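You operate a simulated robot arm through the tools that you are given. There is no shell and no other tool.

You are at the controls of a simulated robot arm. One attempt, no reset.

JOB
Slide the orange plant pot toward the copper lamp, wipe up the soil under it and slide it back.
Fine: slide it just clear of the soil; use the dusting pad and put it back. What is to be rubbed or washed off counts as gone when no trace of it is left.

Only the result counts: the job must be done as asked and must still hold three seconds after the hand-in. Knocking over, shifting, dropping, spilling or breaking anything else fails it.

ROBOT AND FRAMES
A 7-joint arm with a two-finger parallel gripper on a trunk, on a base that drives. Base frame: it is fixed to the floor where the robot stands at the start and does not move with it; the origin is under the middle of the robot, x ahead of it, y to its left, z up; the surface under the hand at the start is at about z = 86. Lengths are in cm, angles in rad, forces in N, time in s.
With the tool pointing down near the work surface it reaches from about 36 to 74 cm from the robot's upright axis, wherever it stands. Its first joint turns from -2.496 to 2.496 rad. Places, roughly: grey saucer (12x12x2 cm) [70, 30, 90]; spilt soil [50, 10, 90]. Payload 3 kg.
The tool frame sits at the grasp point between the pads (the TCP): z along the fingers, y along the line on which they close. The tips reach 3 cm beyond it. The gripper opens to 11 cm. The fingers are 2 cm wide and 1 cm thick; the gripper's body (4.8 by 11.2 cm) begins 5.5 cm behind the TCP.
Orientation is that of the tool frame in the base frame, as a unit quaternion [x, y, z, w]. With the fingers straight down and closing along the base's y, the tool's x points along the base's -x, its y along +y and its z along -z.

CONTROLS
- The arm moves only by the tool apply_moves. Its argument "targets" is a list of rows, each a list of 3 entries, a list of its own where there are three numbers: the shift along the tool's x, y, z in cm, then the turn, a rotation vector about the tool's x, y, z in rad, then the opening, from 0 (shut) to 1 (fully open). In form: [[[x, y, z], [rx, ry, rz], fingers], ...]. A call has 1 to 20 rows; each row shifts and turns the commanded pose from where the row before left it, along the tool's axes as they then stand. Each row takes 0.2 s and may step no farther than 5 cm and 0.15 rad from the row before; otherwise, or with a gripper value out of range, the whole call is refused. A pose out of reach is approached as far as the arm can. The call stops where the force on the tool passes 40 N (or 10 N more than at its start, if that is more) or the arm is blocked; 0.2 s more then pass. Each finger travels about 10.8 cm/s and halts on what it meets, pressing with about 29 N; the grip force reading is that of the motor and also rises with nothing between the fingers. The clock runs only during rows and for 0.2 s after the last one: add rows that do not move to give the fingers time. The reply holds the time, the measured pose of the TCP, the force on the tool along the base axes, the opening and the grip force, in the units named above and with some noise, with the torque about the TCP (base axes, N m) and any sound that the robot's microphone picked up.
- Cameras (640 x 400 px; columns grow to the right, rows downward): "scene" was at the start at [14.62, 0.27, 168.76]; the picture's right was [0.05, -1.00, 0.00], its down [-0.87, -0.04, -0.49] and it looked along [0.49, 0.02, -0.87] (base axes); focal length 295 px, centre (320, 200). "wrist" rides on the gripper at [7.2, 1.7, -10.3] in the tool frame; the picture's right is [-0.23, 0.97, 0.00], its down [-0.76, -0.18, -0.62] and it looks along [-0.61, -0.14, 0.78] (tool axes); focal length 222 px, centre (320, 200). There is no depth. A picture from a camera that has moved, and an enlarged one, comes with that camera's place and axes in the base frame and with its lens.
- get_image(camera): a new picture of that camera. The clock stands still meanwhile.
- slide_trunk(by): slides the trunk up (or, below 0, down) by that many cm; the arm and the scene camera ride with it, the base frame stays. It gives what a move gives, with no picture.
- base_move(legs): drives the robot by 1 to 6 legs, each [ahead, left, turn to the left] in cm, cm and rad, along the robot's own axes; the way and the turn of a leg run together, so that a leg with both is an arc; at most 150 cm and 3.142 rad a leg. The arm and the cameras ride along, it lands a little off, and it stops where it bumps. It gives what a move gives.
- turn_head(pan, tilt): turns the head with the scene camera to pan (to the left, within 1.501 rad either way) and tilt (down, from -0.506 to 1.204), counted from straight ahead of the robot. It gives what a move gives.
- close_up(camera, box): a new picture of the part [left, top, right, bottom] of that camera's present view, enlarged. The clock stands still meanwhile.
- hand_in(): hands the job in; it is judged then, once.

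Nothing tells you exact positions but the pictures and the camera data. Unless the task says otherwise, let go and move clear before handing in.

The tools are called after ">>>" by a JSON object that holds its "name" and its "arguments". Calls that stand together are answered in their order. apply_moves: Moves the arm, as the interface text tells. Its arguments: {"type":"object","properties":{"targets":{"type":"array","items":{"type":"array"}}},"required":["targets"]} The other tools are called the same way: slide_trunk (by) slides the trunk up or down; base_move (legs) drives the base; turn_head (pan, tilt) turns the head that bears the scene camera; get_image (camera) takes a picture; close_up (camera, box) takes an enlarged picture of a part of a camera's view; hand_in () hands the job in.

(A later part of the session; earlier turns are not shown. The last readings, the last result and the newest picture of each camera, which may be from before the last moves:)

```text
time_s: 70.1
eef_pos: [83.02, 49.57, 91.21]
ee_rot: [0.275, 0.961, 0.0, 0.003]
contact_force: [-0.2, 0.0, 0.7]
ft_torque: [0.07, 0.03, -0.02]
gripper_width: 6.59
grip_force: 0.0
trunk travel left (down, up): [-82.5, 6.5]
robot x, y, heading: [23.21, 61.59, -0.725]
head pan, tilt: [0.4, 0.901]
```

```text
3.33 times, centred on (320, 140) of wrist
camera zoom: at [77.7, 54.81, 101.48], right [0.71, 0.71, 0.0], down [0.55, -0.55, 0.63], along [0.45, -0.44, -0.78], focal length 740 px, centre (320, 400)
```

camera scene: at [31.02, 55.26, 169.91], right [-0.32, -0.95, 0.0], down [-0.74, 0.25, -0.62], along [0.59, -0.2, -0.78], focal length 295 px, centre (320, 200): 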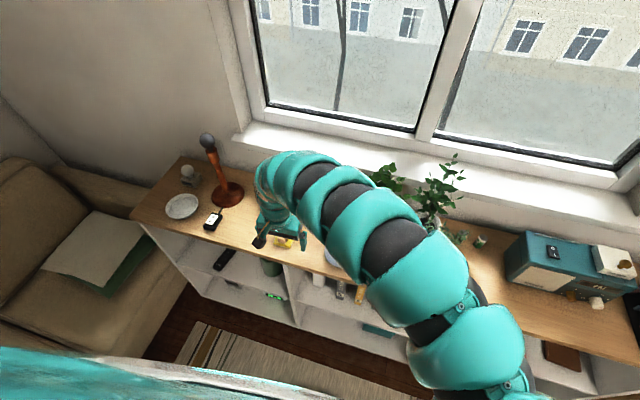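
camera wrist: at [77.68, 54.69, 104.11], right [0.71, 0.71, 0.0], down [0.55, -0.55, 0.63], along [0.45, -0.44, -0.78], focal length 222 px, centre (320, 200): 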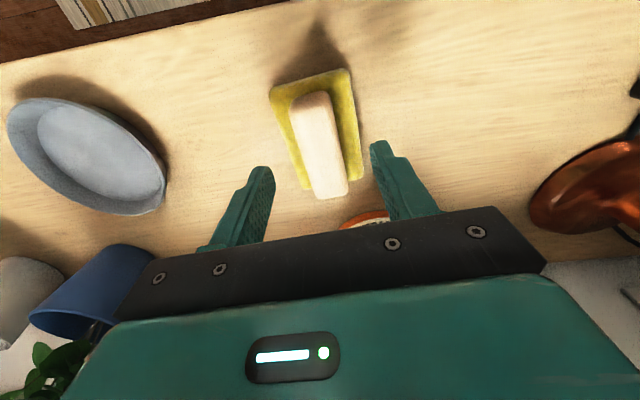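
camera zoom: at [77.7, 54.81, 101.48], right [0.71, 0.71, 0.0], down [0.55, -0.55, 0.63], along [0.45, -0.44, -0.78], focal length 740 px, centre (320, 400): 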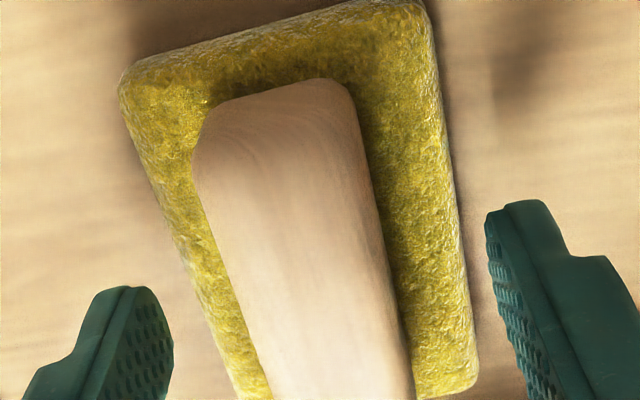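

>>> {"name": "apply_moves", "arguments": {"targets": [[[0, 0, 0.3], [0, 0, 0], 0.5], [[0, 0, 0], [0, 0, 0], 0.4], [[0, 0, 0], [0, 0, 0], 0.32], [[0, 0, 0], [0, 0, 0], 0.32]]}}

>>> {"name": "close_up", "arguments": {"camera": "wrist", "box": [224, 80, 416, 200]}}

```text
time_s: 71.1
eef_pos: [82.89, 49.55, 90.79]
ee_rot: [0.275, 0.962, 0.0, 0.004]
contact_force: [-0.2, -0.3, -1.2]
ft_torque: [-0.03, 0.0, -0.02]
gripper_width: 3.53
grip_force: 0.1
trunk travel left (down, up): [-82.5, 6.5]
robot x, y, heading: [23.51, 61.75, -0.728]
head pan, tilt: [0.4, 0.901]
```

```text
3.33 times, centred on (320, 140) of wrist
camera zoom: at [77.68, 54.79, 101.13], right [0.71, 0.71, 0.0], down [0.55, -0.55, 0.63], along [0.45, -0.44, -0.78], focal length 740 px, centre (320, 400)
```

zoom: 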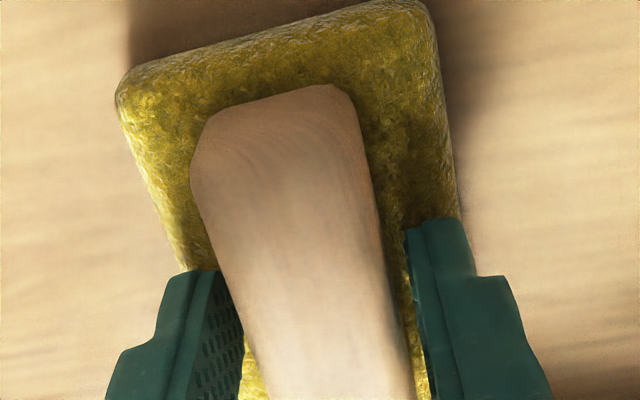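

The fingers are on either side of the handle, above the felt. Now I'll close to grip.

>>> {"name": "apply_moves", "arguments": {"targets": [[[0, 0, 0], [0, 0, 0], 0.26], [[0, 0, 0], [0, 0, 0], 0.2], [[0, 0, 0], [0, 0, 0], 0.18], [[0, 0, 0], [0, 0, 0], 0.15]]}}

>>> {"name": "get_image", "arguments": {"camera": "wrist"}}

```text
time_s: 72.1
eef_pos: [82.97, 49.62, 90.87]
ee_rot: [0.275, 0.961, 0.0, 0.003]
contact_force: [0.0, 0.0, 0.2]
ft_torque: [-0.02, 0.04, 0.01]
gripper_width: 2.71
grip_force: 28.7
trunk travel left (down, up): [-82.5, 6.5]
robot x, y, heading: [23.38, 61.73, -0.726]
head pan, tilt: [0.4, 0.901]
```

```text
taken
camera wrist: at [77.69, 54.79, 101.13], right [0.71, 0.71, 0.0], down [0.55, -0.55, 0.63], along [0.45, -0.44, -0.78], focal length 222 px, centre (320, 200)
```

wrist: 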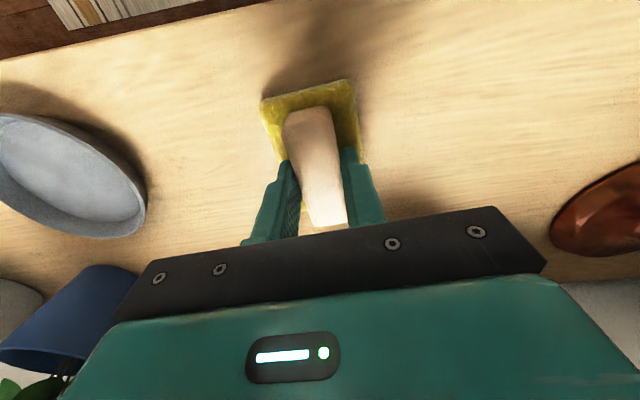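

Pad gripped firmly (2.7 cm). Its home is TCP ≈ (82.97,49.6,90.85), yaw -31.9°. I'll lift it straight up and check it.

>>> {"name": "apply_moves", "arguments": {"targets": [[[0, 0, -1], [0, 0, 0], 0.15], [[0, 0, -2], [0, 0, 0], 0.15], [[0, 0, -2], [0, 0, 0], 0.15], [[0, 0, -1.5], [0, 0, 0], 0.15]]}}

>>> {"name": "get_image", "arguments": {"camera": "wrist"}}

```text
time_s: 73.1
eef_pos: [82.87, 49.4, 97.38]
ee_rot: [0.276, 0.961, 0.001, 0.003]
contact_force: [0.0, 0.9, -1.4]
ft_torque: [0.01, -0.02, -0.02]
gripper_width: 2.72
grip_force: 28.9
trunk travel left (down, up): [-82.5, 6.5]
robot x, y, heading: [22.88, 62.04, -0.726]
head pan, tilt: [0.4, 0.901]
```

```text
taken
camera wrist: at [77.65, 54.68, 107.57], right [0.71, 0.71, 0.0], down [0.55, -0.55, 0.63], along [0.45, -0.44, -0.78], focal length 222 px, centre (320, 200)
```

wrist: 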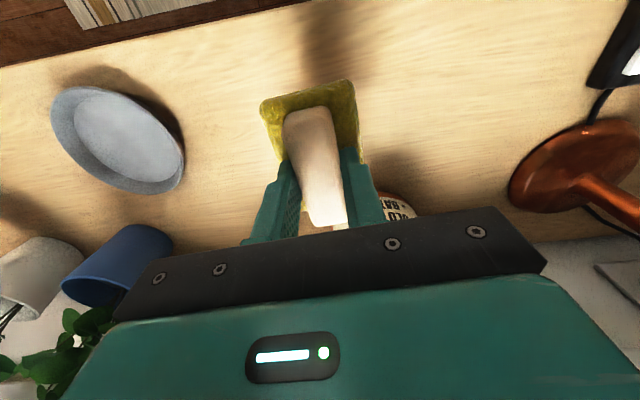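

The pad hangs straight in the grip. I'll back away from the board, then turn, then run parallel to the board until I'm in front of the soil, keeping the hand clear of the pot.

>>> {"name": "base_move", "arguments": {"legs": [[-18, 0, 0]]}}

>>> {"name": "base_move", "arguments": {"legs": [[0, 0, -0.32]]}}

```text
time_s: 74.6
eef_pos: [69.36, 61.6, 97.31]
ee_rot: [0.274, 0.962, 0.0, 0.005]
contact_force: [-0.1, -0.1, -1.6]
ft_torque: [-0.03, 0.0, -0.02]
gripper_width: 2.71
grip_force: 29.1
trunk travel left (down, up): [-82.5, 6.5]
robot x, y, heading: [9.62, 73.72, -0.723]
head pan, tilt: [0.4, 0.901]
```

```text
time_s: 76.0
eef_pos: [62.49, 43.48, 97.25]
ee_rot: [0.425, 0.905, 0.0, 0.004]
contact_force: [0.1, 0.4, -1.2]
ft_torque: [-0.04, -0.03, -0.01]
gripper_width: 2.75
grip_force: 28.9
trunk travel left (down, up): [-82.5, 6.5]
robot x, y, heading: [9.79, 73.63, -1.045]
head pan, tilt: [0.4, 0.901]
```

>>> {"name": "base_move", "arguments": {"legs": [[15.2, -34.6, 0]]}}

>>> {"name": "turn_head", "arguments": {"pan": 0.35, "tilt": 0.9}}

>>> {"name": "get_image", "arguments": {"camera": "scene"}}

>>> {"name": "get_image", "arguments": {"camera": "wrist"}}

```text
time_s: 78.4
eef_pos: [40.88, 13.44, 97.25]
ee_rot: [0.425, 0.905, 0.0, 0.003]
contact_force: [0.4, -1.0, -1.1]
ft_torque: [-0.01, 0.02, -0.04]
gripper_width: 2.73
grip_force: 29.6
trunk travel left (down, up): [-82.5, 6.5]
robot x, y, heading: [-11.34, 44.01, -1.047]
head pan, tilt: [0.4, 0.901]
```

```text
time_s: 79.0
eef_pos: [40.98, 13.5, 97.28]
ee_rot: [0.424, 0.906, 0.0, 0.004]
contact_force: [0.5, 0.1, -0.2]
ft_torque: [0.0, 0.04, -0.01]
gripper_width: 2.7
grip_force: 29.0
trunk travel left (down, up): [-82.5, 6.5]
robot x, y, heading: [-11.91, 44.3, -1.047]
head pan, tilt: [0.351, 0.901]
```

```text
taken
camera scene: at [-1.82, 32.24, 169.91], right [-0.64, -0.77, 0.0], down [-0.6, 0.5, -0.62], along [0.48, -0.4, -0.78], focal length 295 px, centre (320, 200)
```

scene: 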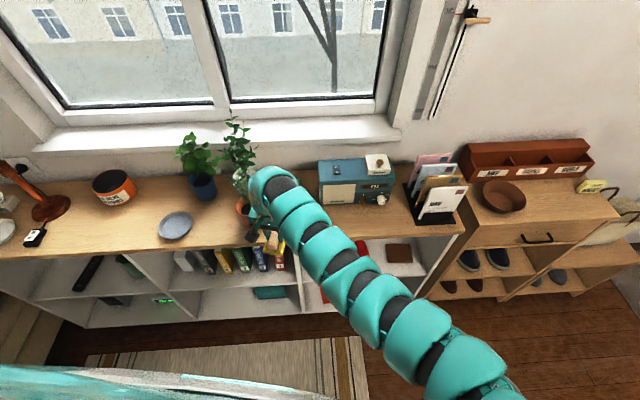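

```text
taken
camera wrist: at [37.64, 20.14, 107.53], right [0.89, 0.45, 0.0], down [0.35, -0.7, 0.63], along [0.28, -0.56, -0.78], focal length 222 px, centre (320, 200)
```

wrist: 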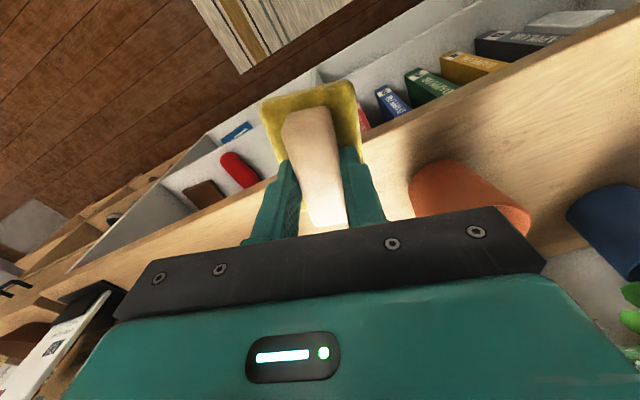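

The hand with the pad is in front of the soil, to the right of the pot. I'll align its yaw with the board, then drive forward over the soil with the pad still about 6 cm above the top.

>>> {"name": "apply_moves", "arguments": {"targets": [[[0, 0, 0], [0, 0, -0.122], 0.15], [[0, 0, 0], [0, 0, -0.122], 0.15]]}}

>>> {"name": "base_move", "arguments": {"legs": [[12.3, 3.7, 0]]}}

>>> {"name": "get_image", "arguments": {"camera": "wrist"}}

>>> {"name": "get_image", "arguments": {"camera": "scene"}}

```text
time_s: 79.6
eef_pos: [41.08, 13.58, 97.32]
ee_rot: [0.31, 0.951, -0.002, 0.003]
contact_force: [-0.2, 0.1, -0.5]
ft_torque: [0.03, 0.04, 0.01]
gripper_width: 2.72
grip_force: 28.7
trunk travel left (down, up): [-82.5, 6.5]
robot x, y, heading: [-11.44, 43.92, -1.049]
head pan, tilt: [0.351, 0.901]
```

```text
time_s: 80.9
eef_pos: [50.52, 4.4, 97.17]
ee_rot: [0.311, 0.95, -0.001, 0.004]
contact_force: [0.1, -0.1, -0.7]
ft_torque: [0.05, 0.02, -0.02]
gripper_width: 2.69
grip_force: 29.4
trunk travel left (down, up): [-82.5, 6.5]
robot x, y, heading: [-2.33, 35.51, -1.043]
head pan, tilt: [0.351, 0.901]
```

```text
taken
camera wrist: at [45.58, 10.11, 107.45], right [0.76, 0.65, 0.0], down [0.51, -0.59, 0.63], along [0.41, -0.48, -0.78], focal length 222 px, centre (320, 200)
```

wrist: 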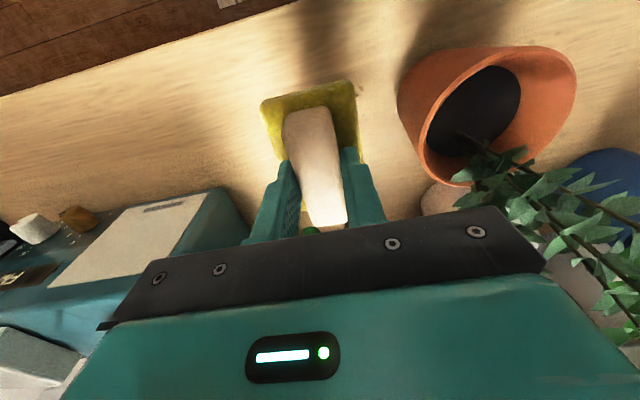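

```text
taken
camera scene: at [7.67, 23.15, 169.88], right [-0.64, -0.77, 0.0], down [-0.6, 0.5, -0.62], along [0.48, -0.4, -0.78], focal length 295 px, centre (320, 200)
```

scene: 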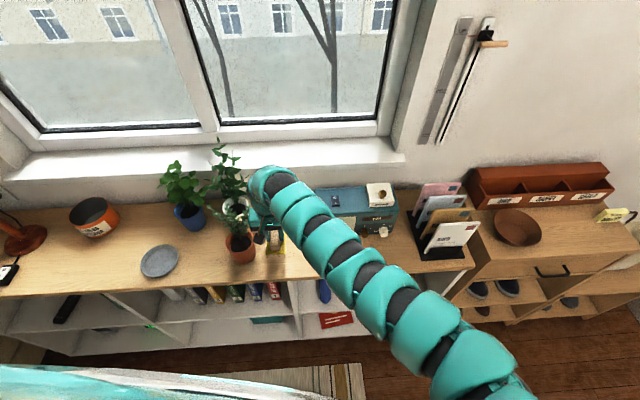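

The hand is over the soil (s≈33.4, depth ≈8.9 in the board's own coordinates) with clear space all round. I'll lower the pad toward the surface.

>>> {"name": "apply_moves", "arguments": {"targets": [[[0, -1.0, 2], [0, 0, 0], 0.15], [[0, -0.9, 2], [0, 0, 0], 0.15], [[0, 0, 1.4], [0, 0, 0], 0.15]]}}

>>> {"name": "apply_moves", "arguments": {"targets": [[[0, 0, 0.4], [0, 0, 0], 0.15], [[0, 0, 0.3], [0, 0, 0], 0.15]]}}

```text
time_s: 81.7
eef_pos: [49.07, 2.74, 92.05]
ee_rot: [0.312, 0.95, -0.002, 0.004]
contact_force: [-0.9, -0.2, -1.4]
ft_torque: [0.02, 0.03, 0.02]
gripper_width: 2.73
grip_force: 28.7
trunk travel left (down, up): [-82.5, 6.5]
robot x, y, heading: [-2.21, 34.96, -1.046]
head pan, tilt: [0.351, 0.901]
```

```text
time_s: 82.3
eef_pos: [49.24, 2.9, 91.24]
ee_rot: [0.312, 0.95, -0.002, 0.005]
contact_force: [-0.3, -0.2, -0.9]
ft_torque: [-0.03, 0.02, 0.01]
gripper_width: 2.74
grip_force: 28.4
trunk travel left (down, up): [-82.5, 6.5]
robot x, y, heading: [-2.54, 35.43, -1.044]
head pan, tilt: [0.351, 0.901]
```

>>> {"name": "apply_moves", "arguments": {"targets": [[[0, 0, 0.25], [0, 0, 0], 0.15]]}}

>>> {"name": "apply_moves", "arguments": {"targets": [[[0, 0, 0.2], [0, 0, 0], 0.15]]}}

>>> {"name": "apply_moves", "arguments": {"targets": [[[0, 0, 0.15], [0, 0, 0], 0.15]]}}

```text
time_s: 82.7
eef_pos: [49.22, 3.03, 90.95]
ee_rot: [0.312, 0.95, -0.001, 0.003]
contact_force: [-0.4, -0.5, -1.5]
ft_torque: [0.02, 0.0, 0.01]
gripper_width: 2.7
grip_force: 29.2
trunk travel left (down, up): [-82.5, 6.5]
robot x, y, heading: [-2.16, 35.19, -1.048]
head pan, tilt: [0.351, 0.901]
```

```text
time_s: 83.1
eef_pos: [49.24, 2.98, 90.91]
ee_rot: [0.312, 0.95, -0.002, 0.004]
contact_force: [-1.5, 0.2, 8.1]
ft_torque: [0.25, 0.37, 0.03]
gripper_width: 2.73
grip_force: 28.9
trunk travel left (down, up): [-82.5, 6.5]
robot x, y, heading: [-2.59, 34.89, -1.049]
head pan, tilt: [0.351, 0.901]
```

```text
time_s: 83.5
eef_pos: [49.18, 2.8, 90.94]
ee_rot: [0.312, 0.95, 0.0, 0.005]
contact_force: [0.2, -1.1, 19.4]
ft_torque: [0.45, 0.72, 0.04]
gripper_width: 2.72
grip_force: 29.1
trunk travel left (down, up): [-82.5, 6.5]
robot x, y, heading: [-2.41, 35.04, -1.045]
head pan, tilt: [0.351, 0.901]
```

Contact is made at TCP z≈90.9. I'll ease the pressure slightly and wipe back and forth along the board, staying short of the pot.

>>> {"name": "apply_moves", "arguments": {"targets": [[[0, 0, -0.1], [0, 0, 0], 0.15], [[0, 1, 0], [0, 0, 0], 0.15], [[0, 1, 0], [0, 0, 0], 0.15], [[0, 1, 0], [0, 0, 0], 0.15], [[0, 0.8, 0], [0, 0, 0], 0.15], [[0, -1, 0], [0, 0, 0], 0.15], [[0, -1, 0], [0, 0, 0], 0.15], [[0, -1, 0], [0, 0, 0], 0.15], [[0, -1, 0], [0, 0, 0], 0.15], [[0, -1, 0], [0, 0, 0], 0.15], [[0, -0.8, 0], [0, 0, 0], 0.15]]}}

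>>> {"name": "get_image", "arguments": {"camera": "wrist"}}

>>> {"name": "close_up", "arguments": {"camera": "scene", "box": [200, 190, 328, 270]}}

```text
time_s: 85.4
eef_pos: [49.67, 4.03, 90.84]
ee_rot: [0.308, 0.951, 0.002, 0.007]
contact_force: [-2.9, 6.0, 17.3]
ft_torque: [-0.13, 0.44, -0.22]
gripper_width: 2.72
grip_force: 28.7
trunk travel left (down, up): [-82.5, 6.5]
robot x, y, heading: [-2.37, 35.04, -1.05]
head pan, tilt: [0.351, 0.901]
stopped in row 9: the force on the tool passed its limit at 41 N (the readings are from after the stop); the commanded pose is now the measured one
```

```text
taken
camera wrist: at [44.67, 9.62, 101.11], right [0.76, 0.66, 0.01], down [0.5, -0.59, 0.63], along [0.42, -0.47, -0.78], focal length 222 px, centre (320, 200)
```

wrist: 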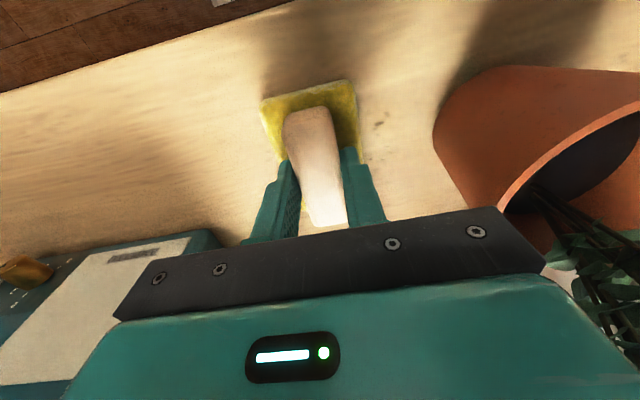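

```text
5.00 times, centred on (264, 230) of scene
camera zoom: at [7.22, 23.37, 169.9], right [-0.64, -0.77, 0.0], down [-0.6, 0.5, -0.62], along [0.48, -0.4, -0.78], focal length 1474 px, centre (600, 50)
```

zoom: 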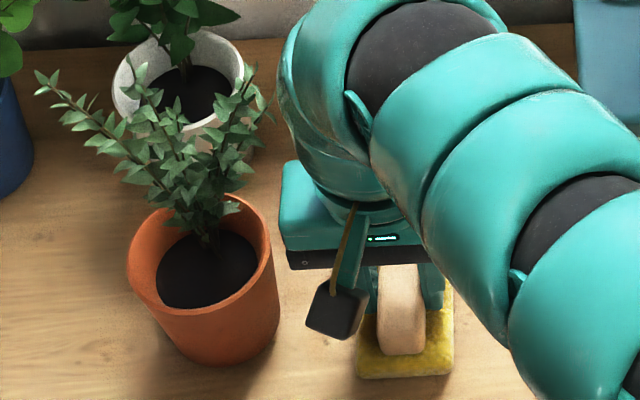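

The force limit stopped the return stroke because I was pressing too hard. I'll ease off and read the force.

>>> {"name": "apply_moves", "arguments": {"targets": [[[0, 0, -0.1], [0, 0, 0], 0.15]]}}

>>> {"name": "close_up", "arguments": {"camera": "wrist", "box": [224, 60, 480, 220]}}

```text
time_s: 85.8
eef_pos: [49.65, 4.0, 90.89]
ee_rot: [0.308, 0.951, 0.002, 0.006]
contact_force: [-4.6, 7.1, 15.4]
ft_torque: [-0.11, 0.24, -0.12]
gripper_width: 2.71
grip_force: 28.8
trunk travel left (down, up): [-82.5, 6.5]
robot x, y, heading: [-2.26, 35.07, -1.046]
head pan, tilt: [0.351, 0.901]
```

```text
2.50 times, centred on (352, 140) of wrist
camera zoom: at [44.73, 9.59, 101.11], right [0.76, 0.66, 0.01], down [0.51, -0.59, 0.63], along [0.42, -0.47, -0.78], focal length 555 px, centre (240, 350)
```

zoom: 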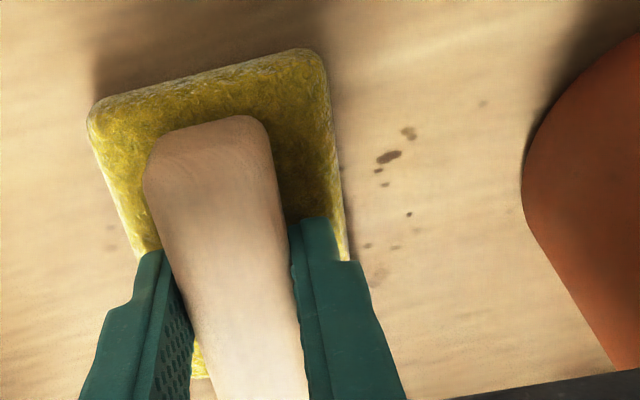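

Some specks remain to the left of the pad, nearer the pot, and a faint one to its right; wiping works where it passed. I'll reduce the pressure and continue in shorter strokes.

>>> {"name": "apply_moves", "arguments": {"targets": [[[0, 0, -0.12], [0, 0, 0], 0.15]]}}

>>> {"name": "apply_moves", "arguments": {"targets": [[[0, 0.6, 0], [0, 0, 0], 0.15], [[0, 0.6, 0], [0, 0, 0], 0.15], [[0, 0.6, 0], [0, 0, 0], 0.15]]}}

```text
time_s: 86.2
eef_pos: [49.81, 3.92, 90.93]
ee_rot: [0.309, 0.951, 0.002, 0.005]
contact_force: [-0.8, 3.3, 6.5]
ft_torque: [-0.07, 0.0, -0.02]
gripper_width: 2.72
grip_force: 29.4
trunk travel left (down, up): [-82.5, 6.5]
robot x, y, heading: [-2.61, 34.96, -1.046]
head pan, tilt: [0.351, 0.901]
```

```text
time_s: 87.0
eef_pos: [50.73, 5.32, 90.9]
ee_rot: [0.31, 0.951, 0.001, 0.005]
contact_force: [-0.5, 0.9, 1.7]
ft_torque: [-0.15, -0.01, -0.07]
gripper_width: 2.71
grip_force: 29.2
trunk travel left (down, up): [-82.5, 6.5]
robot x, y, heading: [-1.8, 35.36, -1.048]
head pan, tilt: [0.351, 0.901]
```

>>> {"name": "apply_moves", "arguments": {"targets": [[[0.5, 0.5, 0.08], [0, 0, 0], 0.15], [[0.5, 0.5, 0.0], [0, 0, 0], 0.15], [[0.5, 0.5, 0], [0, 0, 0], 0.15]]}}

>>> {"name": "close_up", "arguments": {"camera": "wrist", "box": [224, 60, 480, 220]}}

>>> {"name": "close_up", "arguments": {"camera": "scene", "box": [200, 190, 328, 270]}}

```text
time_s: 87.8
eef_pos: [50.51, 7.54, 90.81]
ee_rot: [0.309, 0.951, 0.002, 0.005]
contact_force: [-1.1, -1.3, 5.8]
ft_torque: [-0.31, 0.06, 0.03]
gripper_width: 2.69
grip_force: 28.7
trunk travel left (down, up): [-82.5, 6.5]
robot x, y, heading: [-2.12, 35.18, -1.045]
head pan, tilt: [0.351, 0.901]
```

```text
2.50 times, centred on (352, 140) of wrist
camera zoom: at [45.52, 13.04, 101.12], right [0.76, 0.65, 0.01], down [0.51, -0.59, 0.63], along [0.42, -0.47, -0.78], focal length 555 px, centre (240, 350)
```

zoom: 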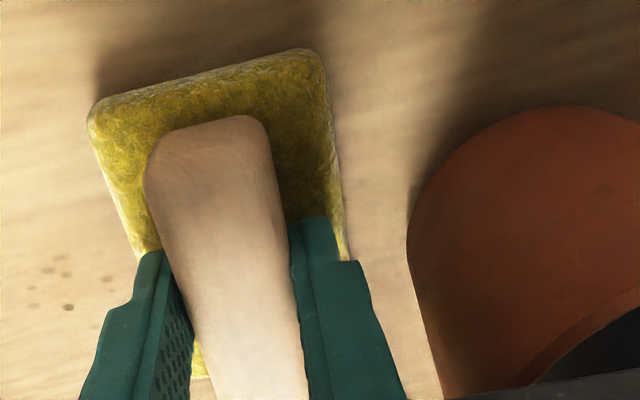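

```text
5.00 times, centred on (264, 230) of scene
camera zoom: at [7.5, 23.37, 169.91], right [-0.64, -0.77, 0.0], down [-0.6, 0.5, -0.62], along [0.48, -0.4, -0.78], focal length 1474 px, centre (600, 50)
```

zoom: 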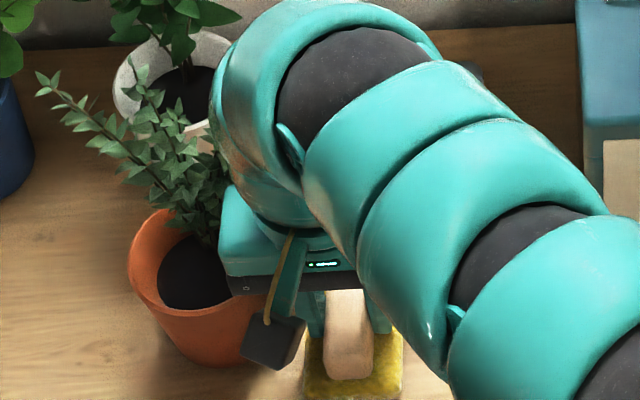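

The near-pot specks are gone. Fainter ones remain on the far side around s≈29–31. I'll stroke back that way with moderate pressure.

>>> {"name": "apply_moves", "arguments": {"targets": [[[-0.4, -0.8, 0], [0, 0, 0], 0.15], [[-0.4, -0.8, 0], [0, 0, 0], 0.15], [[-0.4, -0.8, 0], [0, 0, 0], 0.15], [[-0.3, -0.8, 0], [0, 0, 0], 0.15]]}}

>>> {"name": "apply_moves", "arguments": {"targets": [[[0, -0.8, 0.0], [0, 0, 0], 0.15], [[0, -0.8, 0], [0, 0, 0], 0.15], [[0, -0.8, 0], [0, 0, 0], 0.15]]}}

```text
time_s: 88.8
eef_pos: [49.79, 4.06, 90.82]
ee_rot: [0.309, 0.951, 0.001, 0.005]
contact_force: [1.8, 4.6, 9.1]
ft_torque: [0.04, 0.17, -0.03]
gripper_width: 2.71
grip_force: 29.3
trunk travel left (down, up): [-82.5, 6.5]
robot x, y, heading: [-1.95, 35.49, -1.046]
head pan, tilt: [0.351, 0.901]
```

```text
time_s: 89.6
eef_pos: [48.4, 2.01, 90.94]
ee_rot: [0.31, 0.951, 0.001, 0.006]
contact_force: [2.1, 1.9, 8.1]
ft_torque: [0.1, 0.29, -0.1]
gripper_width: 2.71
grip_force: 28.9
trunk travel left (down, up): [-82.5, 6.5]
robot x, y, heading: [-2.43, 35.34, -1.048]
head pan, tilt: [0.351, 0.901]
```

>>> {"name": "apply_moves", "arguments": {"targets": [[[0, -0.9, 0.0], [0, 0, 0], 0.15], [[0, -0.9, 0], [0, 0, 0], 0.15], [[0, 0.9, 0], [0, 0, 0], 0.15], [[0, 0.9, 0], [0, 0, 0], 0.15], [[0, 0.9, 0], [0, 0, 0], 0.15], [[0, 0.9, 0], [0, 0, 0], 0.15]]}}

>>> {"name": "apply_moves", "arguments": {"targets": [[[0, 0.9, 0.0], [0, 0, 0], 0.15], [[0, 0.9, 0], [0, 0, 0], 0.15], [[0, 0.8, 0], [0, 0, 0], 0.15]]}}

>>> {"name": "close_up", "arguments": {"camera": "wrist", "box": [180, 60, 436, 220]}}

```text
time_s: 91.0
eef_pos: [49.42, 3.52, 90.93]
ee_rot: [0.309, 0.951, 0.001, 0.006]
contact_force: [-3.3, -6.3, 17.5]
ft_torque: [-0.39, 0.28, 0.01]
gripper_width: 2.71
grip_force: 29.1
trunk travel left (down, up): [-82.5, 6.5]
robot x, y, heading: [-2.18, 35.2, -1.043]
head pan, tilt: [0.351, 0.901]
```

```text
time_s: 91.8
eef_pos: [50.78, 5.6, 90.87]
ee_rot: [0.309, 0.951, 0.001, 0.005]
contact_force: [-2.8, -5.0, 12.4]
ft_torque: [-0.5, -0.05, -0.13]
gripper_width: 2.71
grip_force: 29.5
trunk travel left (down, up): [-82.5, 6.5]
robot x, y, heading: [-2.45, 35.01, -1.046]
head pan, tilt: [0.351, 0.901]
```

```text
2.50 times, centred on (308, 140) of wrist
camera zoom: at [45.89, 11.15, 101.12], right [0.76, 0.65, 0.01], down [0.51, -0.59, 0.63], along [0.41, -0.47, -0.78], focal length 555 px, centre (350, 350)
```

zoom: 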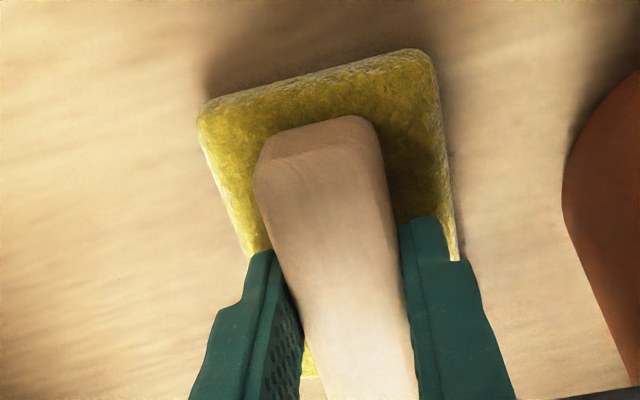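

That side looks clean. Now I'll cover the deeper part, toward the window and the pot's back side, with another set of strokes.

>>> {"name": "apply_moves", "arguments": {"targets": [[[-0.7, 0, -0.04], [0, 0, 0], 0.15], [[-0.7, 0.3, 0], [0, 0, 0], 0.15], [[-0.5, 0.3, 0], [0, 0, 0], 0.15]]}}

>>> {"name": "apply_moves", "arguments": {"targets": [[[0, -0.9, 0], [0, 0, 0], 0.15], [[0, -0.9, 0], [0, 0, 0], 0.15], [[0, -0.9, 0], [0, 0, 0], 0.15], [[0, -0.9, 0], [0, 0, 0], 0.15]]}}

>>> {"name": "apply_moves", "arguments": {"targets": [[[0, -0.9, 0], [0, 0, 0], 0.15], [[0, -0.9, 0], [0, 0, 0], 0.15], [[0, 0.9, 0], [0, 0, 0], 0.15], [[0, 0.9, 0], [0, 0, 0], 0.15], [[0, 0.9, 0], [0, 0, 0], 0.15]]}}

```text
time_s: 92.6
eef_pos: [52.14, 5.08, 90.88]
ee_rot: [0.31, 0.951, 0.001, 0.005]
contact_force: [-2.0, 2.2, 4.7]
ft_torque: [-0.08, 0.1, -0.02]
gripper_width: 2.7
grip_force: 28.8
out of reach, approached as far as the arm can: row 3
trunk travel left (down, up): [-82.5, 6.5]
robot x, y, heading: [-2.24, 35.09, -1.046]
head pan, tilt: [0.351, 0.901]
```

```text
time_s: 93.6
eef_pos: [50.08, 2.05, 90.96]
ee_rot: [0.309, 0.951, 0.001, 0.004]
contact_force: [1.1, 0.5, 2.8]
ft_torque: [-0.02, 0.12, 0.0]
gripper_width: 2.7
grip_force: 29.3
trunk travel left (down, up): [-82.5, 6.5]
robot x, y, heading: [-2.58, 34.93, -1.045]
head pan, tilt: [0.351, 0.901]
```

```text
time_s: 94.8
eef_pos: [50.35, 2.88, 90.86]
ee_rot: [0.31, 0.951, 0.0, 0.006]
contact_force: [-3.9, -9.7, 20.5]
ft_torque: [-0.08, 0.72, 0.24]
gripper_width: 2.7
grip_force: 28.8
trunk travel left (down, up): [-82.5, 6.5]
robot x, y, heading: [-1.96, 35.44, -1.049]
head pan, tilt: [0.351, 0.901]
```

Now I'll lift the pad and back off to inspect the whole patch.

>>> {"name": "apply_moves", "arguments": {"targets": [[[0, 0, -0.5], [0, 0, 0], 0.15], [[0, 0, -2], [0, 0, 0], 0.15], [[0, 0, -2], [0, 0, 0], 0.15], [[0, 0, -1.7], [0, 0, 0], 0.15]]}}

>>> {"name": "base_move", "arguments": {"legs": [[-11, -4.9, 0]]}}

>>> {"name": "get_image", "arguments": {"camera": "wrist"}}

>>> {"name": "get_image", "arguments": {"camera": "scene"}}

```text
time_s: 95.8
eef_pos: [50.66, 2.77, 96.78]
ee_rot: [0.31, 0.951, 0.001, 0.003]
contact_force: [0.1, 0.2, -0.3]
ft_torque: [0.0, 0.0, 0.03]
gripper_width: 2.68
grip_force: 28.8
trunk travel left (down, up): [-82.5, 6.5]
robot x, y, heading: [-2.24, 35.38, -1.045]
head pan, tilt: [0.351, 0.901]
```

```text
time_s: 97.0
eef_pos: [41.01, 10.02, 96.99]
ee_rot: [0.309, 0.951, 0.001, 0.005]
contact_force: [0.5, 0.3, -0.5]
ft_torque: [0.0, -0.02, 0.04]
gripper_width: 2.7
grip_force: 29.3
trunk travel left (down, up): [-82.5, 6.5]
robot x, y, heading: [-11.86, 42.03, -1.043]
head pan, tilt: [0.351, 0.901]
```

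```text
taken
camera wrist: at [36.11, 15.6, 107.19], right [0.75, 0.66, 0.01], down [0.51, -0.59, 0.63], along [0.42, -0.47, -0.78], focal length 222 px, centre (320, 200)
```

wrist: 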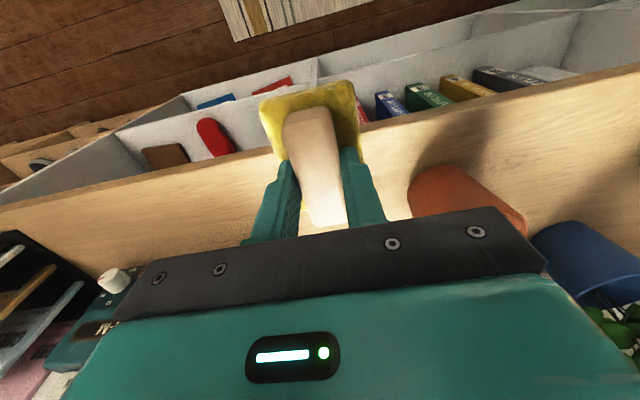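

```text
taken
camera scene: at [-2.16, 30.44, 169.92], right [-0.64, -0.77, 0.0], down [-0.6, 0.5, -0.62], along [0.48, -0.4, -0.78], focal length 295 px, centre (320, 200)
```

scene: 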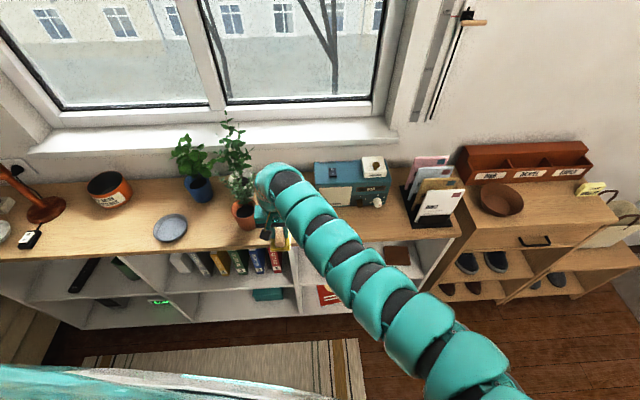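

The arm hides the patch from the head camera. I'll sidestep to the right so I can see it.

>>> {"name": "base_move", "arguments": {"legs": [[8.0, -20, 0]]}}

>>> {"name": "get_image", "arguments": {"camera": "scene"}}

```text
time_s: 98.7
eef_pos: [28.05, -7.01, 96.83]
ee_rot: [0.307, 0.952, 0.001, 0.005]
contact_force: [0.0, -0.4, -1.0]
ft_torque: [0.02, 0.0, 0.03]
gripper_width: 2.72
grip_force: 29.3
trunk travel left (down, up): [-82.5, 6.5]
robot x, y, heading: [-24.67, 25.24, -1.037]
head pan, tilt: [0.351, 0.901]
```

```text
taken
camera scene: at [-15.1, 13.32, 169.9], right [-0.64, -0.77, 0.0], down [-0.6, 0.5, -0.62], along [0.48, -0.4, -0.78], focal length 295 px, centre (320, 200)
```

scene: 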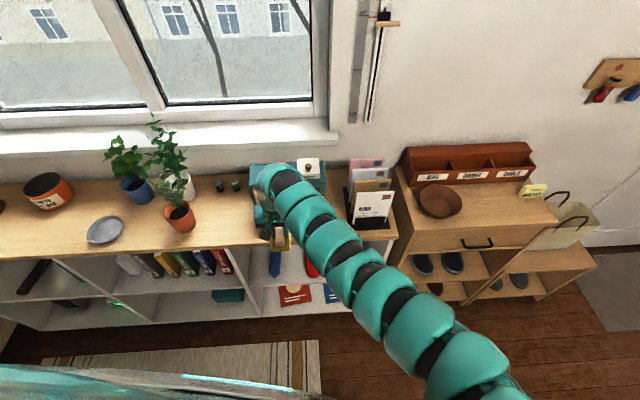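

>>> {"name": "turn_head", "arguments": {"pan": 0.6, "tilt": 0.85}}

>>> {"name": "get_image", "arguments": {"camera": "scene"}}

```text
time_s: 99.5
eef_pos: [28.14, -6.91, 96.9]
ee_rot: [0.307, 0.952, 0.001, 0.004]
contact_force: [-0.6, -0.1, 0.2]
ft_torque: [-0.03, 0.0, -0.01]
gripper_width: 2.68
grip_force: 29.0
trunk travel left (down, up): [-82.5, 6.5]
robot x, y, heading: [-24.87, 25.37, -1.043]
head pan, tilt: [0.6, 0.85]
```

```text
taken
camera scene: at [-13.76, 14.92, 170.29], right [-0.43, -0.9, 0.0], down [-0.68, 0.32, -0.66], along [0.6, -0.28, -0.75], focal length 295 px, centre (320, 200)
```

scene: 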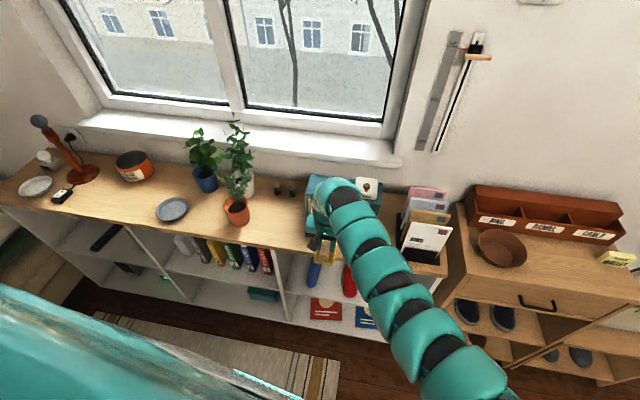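

>>> {"name": "close_up", "arguments": {"camera": "scene", "box": [215, 180, 311, 240]}}

>>> {"name": "close_up", "arguments": {"camera": "scene", "box": [240, 195, 296, 230]}}

>>> {"name": "get_image", "arguments": {"camera": "wrist"}}

```text
6.67 times, centred on (263, 210) of scene
camera zoom: at [-13.76, 14.92, 170.29], right [-0.43, -0.9, 0.0], down [-0.68, 0.32, -0.66], along [0.6, -0.28, -0.75], focal length 1965 px, centre (700, 133)
```

zoom: 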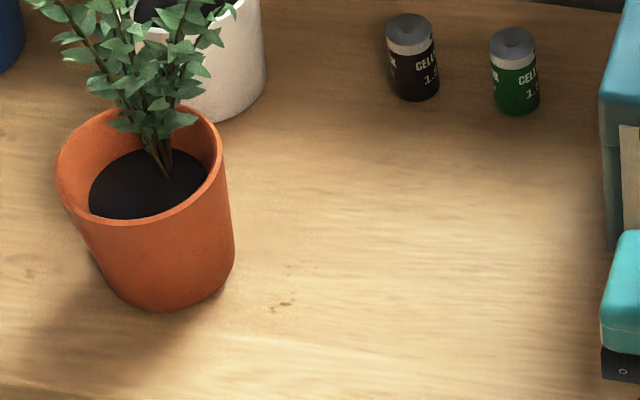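

```text
11.43 times, centred on (268, 212) of scene
camera zoom: at [-13.76, 14.92, 170.29], right [-0.43, -0.9, 0.0], down [-0.68, 0.32, -0.66], along [0.6, -0.28, -0.75], focal length 3368 px, centre (914, 57)
```

zoom: 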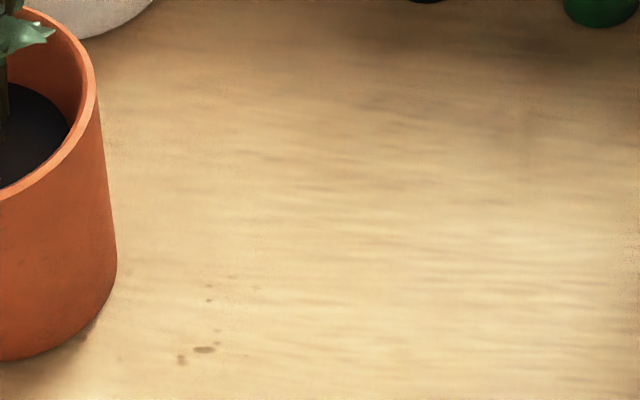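

```text
taken
camera wrist: at [23.2, -1.33, 107.11], right [0.75, 0.66, 0.01], down [0.51, -0.59, 0.63], along [0.42, -0.47, -0.78], focal length 222 px, centre (320, 200)
```

wrist: 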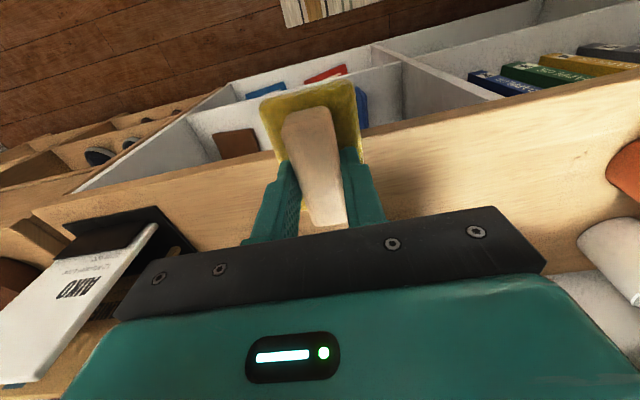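

A few faint specks remain closest to the pot (s≈37–38, depth 7–10), just beyond where the pad's edge passed. I'll go back and wipe that strip from slightly further forward, where the hand stays clear of the foliage.

>>> {"name": "base_move", "arguments": {"legs": [[-8.0, 19.7, 0]]}}

>>> {"name": "base_move", "arguments": {"legs": [[6.6, 4.1, 0]]}}

>>> {"name": "get_image", "arguments": {"camera": "wrist"}}

```text
time_s: 101.1
eef_pos: [41.09, 9.79, 96.82]
ee_rot: [0.307, 0.952, 0.001, 0.004]
contact_force: [0.8, -0.4, 0.1]
ft_torque: [-0.03, 0.01, 0.01]
gripper_width: 2.71
grip_force: 28.9
trunk travel left (down, up): [-82.5, 6.5]
robot x, y, heading: [-11.89, 41.74, -1.041]
head pan, tilt: [0.6, 0.85]
```

```text
time_s: 102.1
eef_pos: [47.97, 6.27, 96.73]
ee_rot: [0.307, 0.952, 0.001, 0.005]
contact_force: [-0.6, -0.2, -1.4]
ft_torque: [-0.02, 0.0, 0.02]
gripper_width: 2.72
grip_force: 29.0
trunk travel left (down, up): [-82.5, 6.5]
robot x, y, heading: [-5.14, 38.35, -1.038]
head pan, tilt: [0.6, 0.85]
```

```text
taken
camera wrist: at [43.05, 11.78, 107.03], right [0.75, 0.66, 0.01], down [0.51, -0.59, 0.63], along [0.42, -0.47, -0.78], focal length 222 px, centre (320, 200)
```

wrist: 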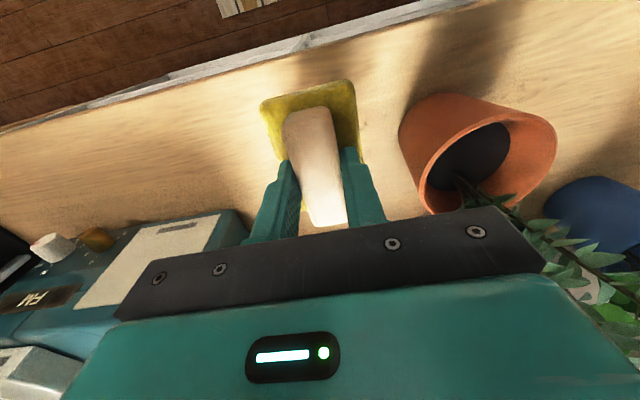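

>>> {"name": "apply_moves", "arguments": {"targets": [[[0, 0, 2], [0, 0, 0], 0.15], [[0, 0, 2], [0, 0, 0], 0.15], [[0, 0, 1.5], [0, 0, 0], 0.15]]}}

>>> {"name": "apply_moves", "arguments": {"targets": [[[0, 0, 0.25], [0, 0, 0], 0.15]]}}

>>> {"name": "apply_moves", "arguments": {"targets": [[[0, 0, 0.15], [0, 0, 0], 0.15]]}}

```text
time_s: 102.9
eef_pos: [48.03, 6.41, 91.46]
ee_rot: [0.307, 0.952, 0.002, 0.004]
contact_force: [-0.8, 0.4, -0.9]
ft_torque: [-0.01, 0.02, -0.01]
gripper_width: 2.71
grip_force: 28.6
trunk travel left (down, up): [-82.5, 6.5]
robot x, y, heading: [-5.5, 38.33, -1.046]
head pan, tilt: [0.6, 0.85]
```

```text
time_s: 103.3
eef_pos: [48.09, 6.35, 91.23]
ee_rot: [0.308, 0.951, 0.001, 0.004]
contact_force: [-0.3, -0.2, 0.0]
ft_torque: [0.01, 0.01, 0.0]
gripper_width: 2.71
grip_force: 29.0
trunk travel left (down, up): [-82.5, 6.5]
robot x, y, heading: [-4.81, 38.52, -1.041]
head pan, tilt: [0.6, 0.85]
```

```text
time_s: 103.7
eef_pos: [48.09, 6.27, 90.95]
ee_rot: [0.307, 0.952, 0.002, 0.004]
contact_force: [0.4, 0.6, 0.0]
ft_torque: [-0.03, 0.02, -0.04]
gripper_width: 2.69
grip_force: 29.0
trunk travel left (down, up): [-82.5, 6.5]
robot x, y, heading: [-5.1, 38.35, -1.042]
head pan, tilt: [0.6, 0.85]
```

>>> {"name": "apply_moves", "arguments": {"targets": [[[0, 0, 0.2], [0, 0, 0], 0.15]]}}

>>> {"name": "apply_moves", "arguments": {"targets": [[[0, 0.7, 0], [0, 0, 0], 0.15], [[0, 0.7, 0], [0, 0, 0], 0.15], [[0, 0.7, 0], [0, 0, 0], 0.15]]}}

>>> {"name": "close_up", "arguments": {"camera": "wrist", "box": [224, 60, 480, 220]}}

```text
time_s: 104.1
eef_pos: [48.05, 6.46, 90.92]
ee_rot: [0.307, 0.952, 0.001, 0.006]
contact_force: [1.3, -0.3, 9.0]
ft_torque: [-0.24, 0.12, 0.04]
gripper_width: 2.68
grip_force: 28.6
trunk travel left (down, up): [-82.5, 6.5]
robot x, y, heading: [-5.43, 38.35, -1.039]
head pan, tilt: [0.6, 0.85]
```

```text
time_s: 104.9
eef_pos: [49.21, 8.2, 90.84]
ee_rot: [0.307, 0.952, 0.001, 0.005]
contact_force: [-1.0, -0.6, 3.5]
ft_torque: [-0.25, -0.01, -0.12]
gripper_width: 2.71
grip_force: 28.8
trunk travel left (down, up): [-82.5, 6.5]
robot x, y, heading: [-4.78, 38.59, -1.044]
head pan, tilt: [0.6, 0.85]
```

```text
2.50 times, centred on (352, 140) of wrist
camera zoom: at [44.21, 13.78, 101.17], right [0.75, 0.66, 0.01], down [0.51, -0.59, 0.63], along [0.42, -0.47, -0.78], focal length 555 px, centre (240, 350)
```

zoom: 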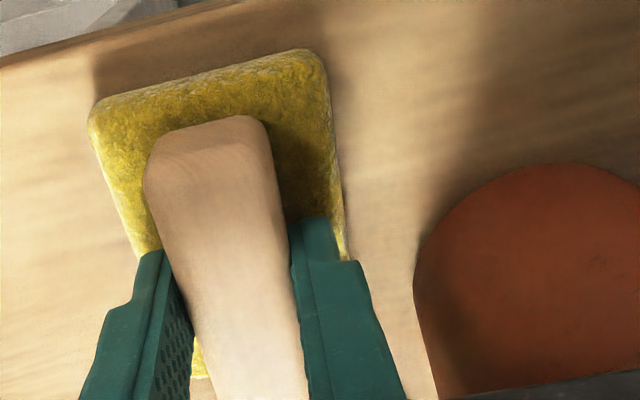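

>>> {"name": "apply_moves", "arguments": {"targets": [[[0, 0.4, 0.06], [0, 0, 0], 0.15], [[0, 0.4, 0], [0, 0, 0], 0.15]]}}

>>> {"name": "close_up", "arguments": {"camera": "scene", "box": [180, 170, 340, 270]}}

>>> {"name": "close_up", "arguments": {"camera": "wrist", "box": [304, 100, 560, 260]}}

```text
time_s: 105.5
eef_pos: [49.53, 8.68, 90.87]
ee_rot: [0.307, 0.952, 0.001, 0.005]
contact_force: [-2.4, -1.1, 9.7]
ft_torque: [-0.22, 0.15, -0.04]
gripper_width: 2.7
grip_force: 29.2
trunk travel left (down, up): [-82.5, 6.5]
robot x, y, heading: [-5.21, 38.95, -1.045]
head pan, tilt: [0.6, 0.85]
```

```text
4.00 times, centred on (260, 220) of scene
camera zoom: at [5.83, 28.11, 170.32], right [-0.43, -0.9, 0.0], down [-0.68, 0.32, -0.66], along [0.6, -0.28, -0.75], focal length 1179 px, centre (560, 120)
```

zoom: 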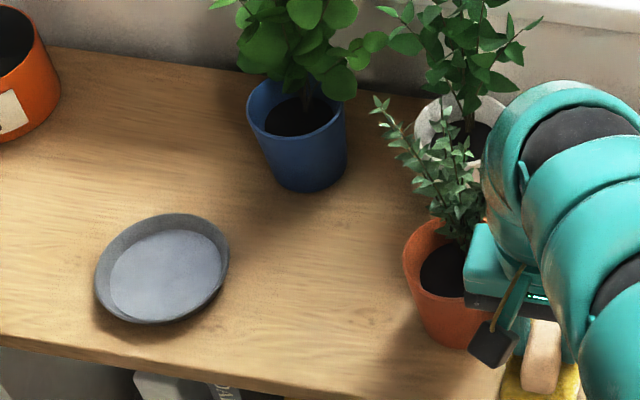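

```text
2.50 times, centred on (432, 180) of wrist
camera zoom: at [44.62, 14.24, 101.14], right [0.75, 0.66, 0.01], down [0.51, -0.59, 0.63], along [0.42, -0.47, -0.78], focal length 555 px, centre (40, 250)
```

zoom: 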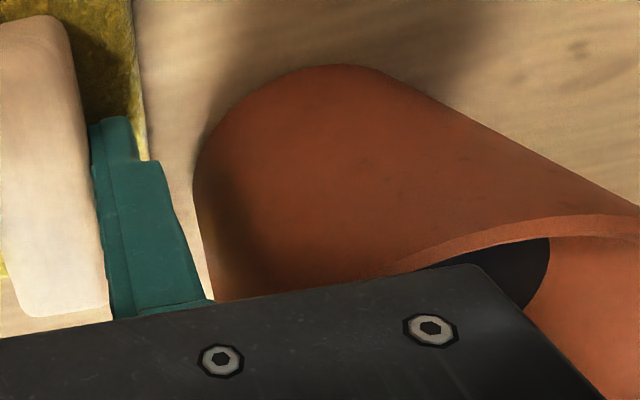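

The hand clears the pot. I'll scrub this strip back and forth a few times.

>>> {"name": "apply_moves", "arguments": {"targets": [[[-0.7, -0.2, 0], [0, 0, 0], 0.15], [[-0.7, -0.2, 0], [0, 0, 0], 0.15], [[0.7, 0, 0], [0, 0, 0], 0.15], [[0.7, 0.2, 0], [0, 0, 0], 0.15]]}}

>>> {"name": "apply_moves", "arguments": {"targets": [[[0, -0.7, 0], [0, 0, 0], 0.15], [[0, -0.7, 0], [0, 0, 0], 0.15], [[0, -0.7, 0], [0, 0, 0], 0.15], [[0, 0.7, 0], [0, 0, 0], 0.15]]}}

>>> {"name": "apply_moves", "arguments": {"targets": [[[0, 0.7, 0], [0, 0, 0], 0.15], [[0, 0.7, 0], [0, 0, 0], 0.15], [[0, 0.3, 0], [0, 0, 0], 0.15]]}}

```text
time_s: 106.5
eef_pos: [48.63, 9.16, 90.92]
ee_rot: [0.308, 0.951, 0.001, 0.004]
contact_force: [-0.3, -0.6, -0.8]
ft_torque: [-0.01, -0.01, 0.01]
gripper_width: 2.7
grip_force: 28.8
out of reach, approached as far as the arm can: row 1, 2
trunk travel left (down, up): [-82.5, 6.5]
robot x, y, heading: [-5.01, 38.57, -1.035]
head pan, tilt: [0.6, 0.85]
```

```text
time_s: 107.5
eef_pos: [47.74, 8.16, 90.83]
ee_rot: [0.308, 0.952, 0.001, 0.004]
contact_force: [0.5, -1.4, 0.6]
ft_torque: [-0.15, 0.01, -0.03]
gripper_width: 2.7
grip_force: 29.1
trunk travel left (down, up): [-82.5, 6.5]
robot x, y, heading: [-4.98, 38.3, -1.042]
head pan, tilt: [0.6, 0.85]
```

```text
time_s: 108.3
eef_pos: [48.73, 9.41, 90.96]
ee_rot: [0.307, 0.952, 0.001, 0.005]
contact_force: [-0.6, -0.1, 1.1]
ft_torque: [-0.15, -0.03, -0.06]
gripper_width: 2.69
grip_force: 29.1
trunk travel left (down, up): [-82.5, 6.5]
robot x, y, heading: [-5.46, 38.49, -1.043]
head pan, tilt: [0.6, 0.85]
```

I'm at the arm's outer reach. I'll lift slightly, slide away from the pot, bring the base about 4 cm nearer, and come down again.

>>> {"name": "apply_moves", "arguments": {"targets": [[[0, -1, -0.7], [0, 0, 0], 0.15], [[0, -1, -0.7], [0, 0, 0], 0.15], [[0, -1, 0], [0, 0, 0], 0.15]]}}

>>> {"name": "base_move", "arguments": {"legs": [[3.9, 1.6, 0]]}}

>>> {"name": "apply_moves", "arguments": {"targets": [[[1, 0, 0.5], [0, 0, 0], 0.15], [[0.8, 0, 0.5], [0, 0, 0], 0.15]]}}

```text
time_s: 109.1
eef_pos: [46.93, 7.09, 92.47]
ee_rot: [0.307, 0.952, 0.001, 0.005]
contact_force: [0.1, 0.1, 0.5]
ft_torque: [-0.01, -0.02, 0.03]
gripper_width: 2.7
grip_force: 28.9
trunk travel left (down, up): [-82.5, 6.5]
robot x, y, heading: [-5.4, 38.37, -1.037]
head pan, tilt: [0.6, 0.85]
```

```text
time_s: 110.0
eef_pos: [50.33, 4.47, 92.4]
ee_rot: [0.307, 0.952, 0.002, 0.002]
contact_force: [0.4, -0.2, -0.9]
ft_torque: [0.02, 0.02, 0.01]
gripper_width: 2.72
grip_force: 29.1
trunk travel left (down, up): [-82.5, 6.5]
robot x, y, heading: [-1.78, 35.57, -1.04]
head pan, tilt: [0.6, 0.85]
```

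```text
time_s: 110.6
eef_pos: [48.79, 5.64, 91.32]
ee_rot: [0.308, 0.951, 0.002, 0.005]
contact_force: [0.0, -0.2, -0.9]
ft_torque: [0.01, 0.0, 0.01]
gripper_width: 2.7
grip_force: 29.3
trunk travel left (down, up): [-82.5, 6.5]
robot x, y, heading: [-1.86, 35.59, -1.041]
head pan, tilt: [0.6, 0.85]
```

>>> {"name": "apply_moves", "arguments": {"targets": [[[0, 0, 0.35], [0, 0, 0], 0.15], [[0, 0, 0.15], [0, 0, 0], 0.15]]}}

>>> {"name": "apply_moves", "arguments": {"targets": [[[0, 0.8, 0.05], [0, 0, 0], 0.15], [[0, 0.8, 0], [0, 0, 0], 0.15], [[0, 0.8, 0], [0, 0, 0], 0.15], [[0, 0.4, 0], [0, 0, 0], 0.15]]}}

```text
time_s: 111.2
eef_pos: [48.9, 5.42, 90.98]
ee_rot: [0.307, 0.952, 0.001, 0.004]
contact_force: [0.5, -1.0, 4.5]
ft_torque: [-0.1, 0.14, 0.01]
gripper_width: 2.67
grip_force: 29.2
trunk travel left (down, up): [-82.5, 6.5]
robot x, y, heading: [-1.78, 35.5, -1.04]
head pan, tilt: [0.6, 0.85]
```

```text
time_s: 112.2
eef_pos: [50.55, 7.87, 91.0]
ee_rot: [0.308, 0.951, 0.001, 0.005]
contact_force: [-1.8, -0.4, 0.6]
ft_torque: [-0.12, 0.02, -0.01]
gripper_width: 2.72
grip_force: 29.1
trunk travel left (down, up): [-82.5, 6.5]
robot x, y, heading: [-1.76, 35.74, -1.039]
head pan, tilt: [0.6, 0.85]
```

>>> {"name": "apply_moves", "arguments": {"targets": [[[0, 0.2, 0.12], [0, 0, 0], 0.15]]}}

>>> {"name": "close_up", "arguments": {"camera": "wrist", "box": [224, 60, 480, 220]}}

```text
time_s: 112.6
eef_pos: [50.47, 7.94, 90.98]
ee_rot: [0.308, 0.951, 0.001, 0.005]
contact_force: [-6.8, -1.2, 13.1]
ft_torque: [-0.03, 0.63, 0.07]
gripper_width: 2.69
grip_force: 29.1
trunk travel left (down, up): [-82.5, 6.5]
robot x, y, heading: [-1.87, 35.82, -1.039]
head pan, tilt: [0.6, 0.85]
```

```text
2.50 times, centred on (352, 140) of wrist
camera zoom: at [45.49, 13.47, 101.15], right [0.75, 0.66, 0.01], down [0.51, -0.59, 0.63], along [0.42, -0.47, -0.78], focal length 555 px, centre (240, 350)
```

zoom: 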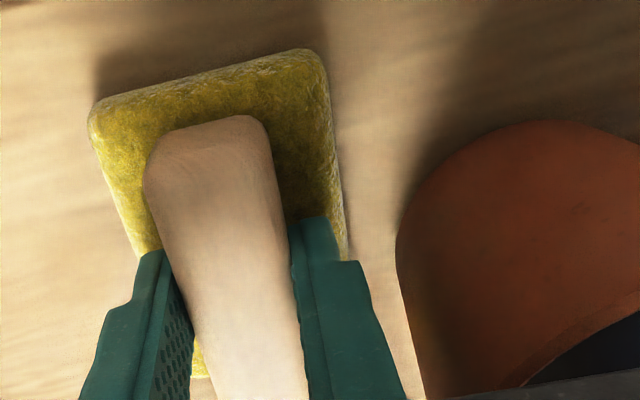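

Good contact here. I'll scrub back and forth with small height compensation.

>>> {"name": "apply_moves", "arguments": {"targets": [[[0, -0.8, -0.04], [0, 0, 0], 0.15], [[0, -0.8, -0.04], [0, 0, 0], 0.15], [[0, -0.8, -0.04], [0, 0, 0], 0.15], [[0, 0.8, 0.04], [0, 0, 0], 0.15], [[0, 0.8, 0.04], [0, 0, 0], 0.15], [[0, 0.8, 0.04], [0, 0, 0], 0.15]]}}

>>> {"name": "apply_moves", "arguments": {"targets": [[[0.5, 0, 0], [0, 0, 0], 0.15], [[0.5, 0, 0], [0, 0, 0], 0.15], [[-0.5, 0, 0], [0, 0, 0], 0.15], [[-0.5, 0, 0], [0, 0, 0], 0.15], [[-0.5, 0, 0], [0, 0, 0], 0.15], [[-0.5, 0, 0], [0, 0, 0], 0.15]]}}

>>> {"name": "apply_moves", "arguments": {"targets": [[[0, -0.8, -0.04], [0, 0, 0], 0.15], [[0, -0.8, -0.04], [0, 0, 0], 0.15], [[0, -0.8, -0.04], [0, 0, 0], 0.15], [[0, -0.8, -0.04], [0, 0, 0], 0.15]]}}

```text
time_s: 114.0
eef_pos: [50.37, 7.7, 91.01]
ee_rot: [0.307, 0.952, 0.002, 0.006]
contact_force: [-6.1, -7.3, 20.5]
ft_torque: [-0.11, 0.69, 0.17]
gripper_width: 2.69
grip_force: 29.5
trunk travel left (down, up): [-82.5, 6.5]
robot x, y, heading: [-2.17, 35.59, -1.044]
head pan, tilt: [0.6, 0.85]
```

```text
time_s: 115.4
eef_pos: [51.02, 7.65, 90.9]
ee_rot: [0.308, 0.951, 0.001, 0.004]
contact_force: [-9.6, 8.1, 23.8]
ft_torque: [0.18, 0.65, -0.07]
gripper_width: 2.72
grip_force: 29.6
trunk travel left (down, up): [-82.5, 6.5]
robot x, y, heading: [-2.01, 35.65, -1.039]
head pan, tilt: [0.6, 0.85]
```

```text
time_s: 116.4
eef_pos: [49.61, 5.07, 90.85]
ee_rot: [0.306, 0.952, 0.0, 0.005]
contact_force: [1.3, 6.4, 11.7]
ft_torque: [-0.06, -0.1, 0.05]
gripper_width: 2.72
grip_force: 28.8
trunk travel left (down, up): [-82.5, 6.5]
robot x, y, heading: [-1.89, 35.74, -1.046]
head pan, tilt: [0.6, 0.85]
```

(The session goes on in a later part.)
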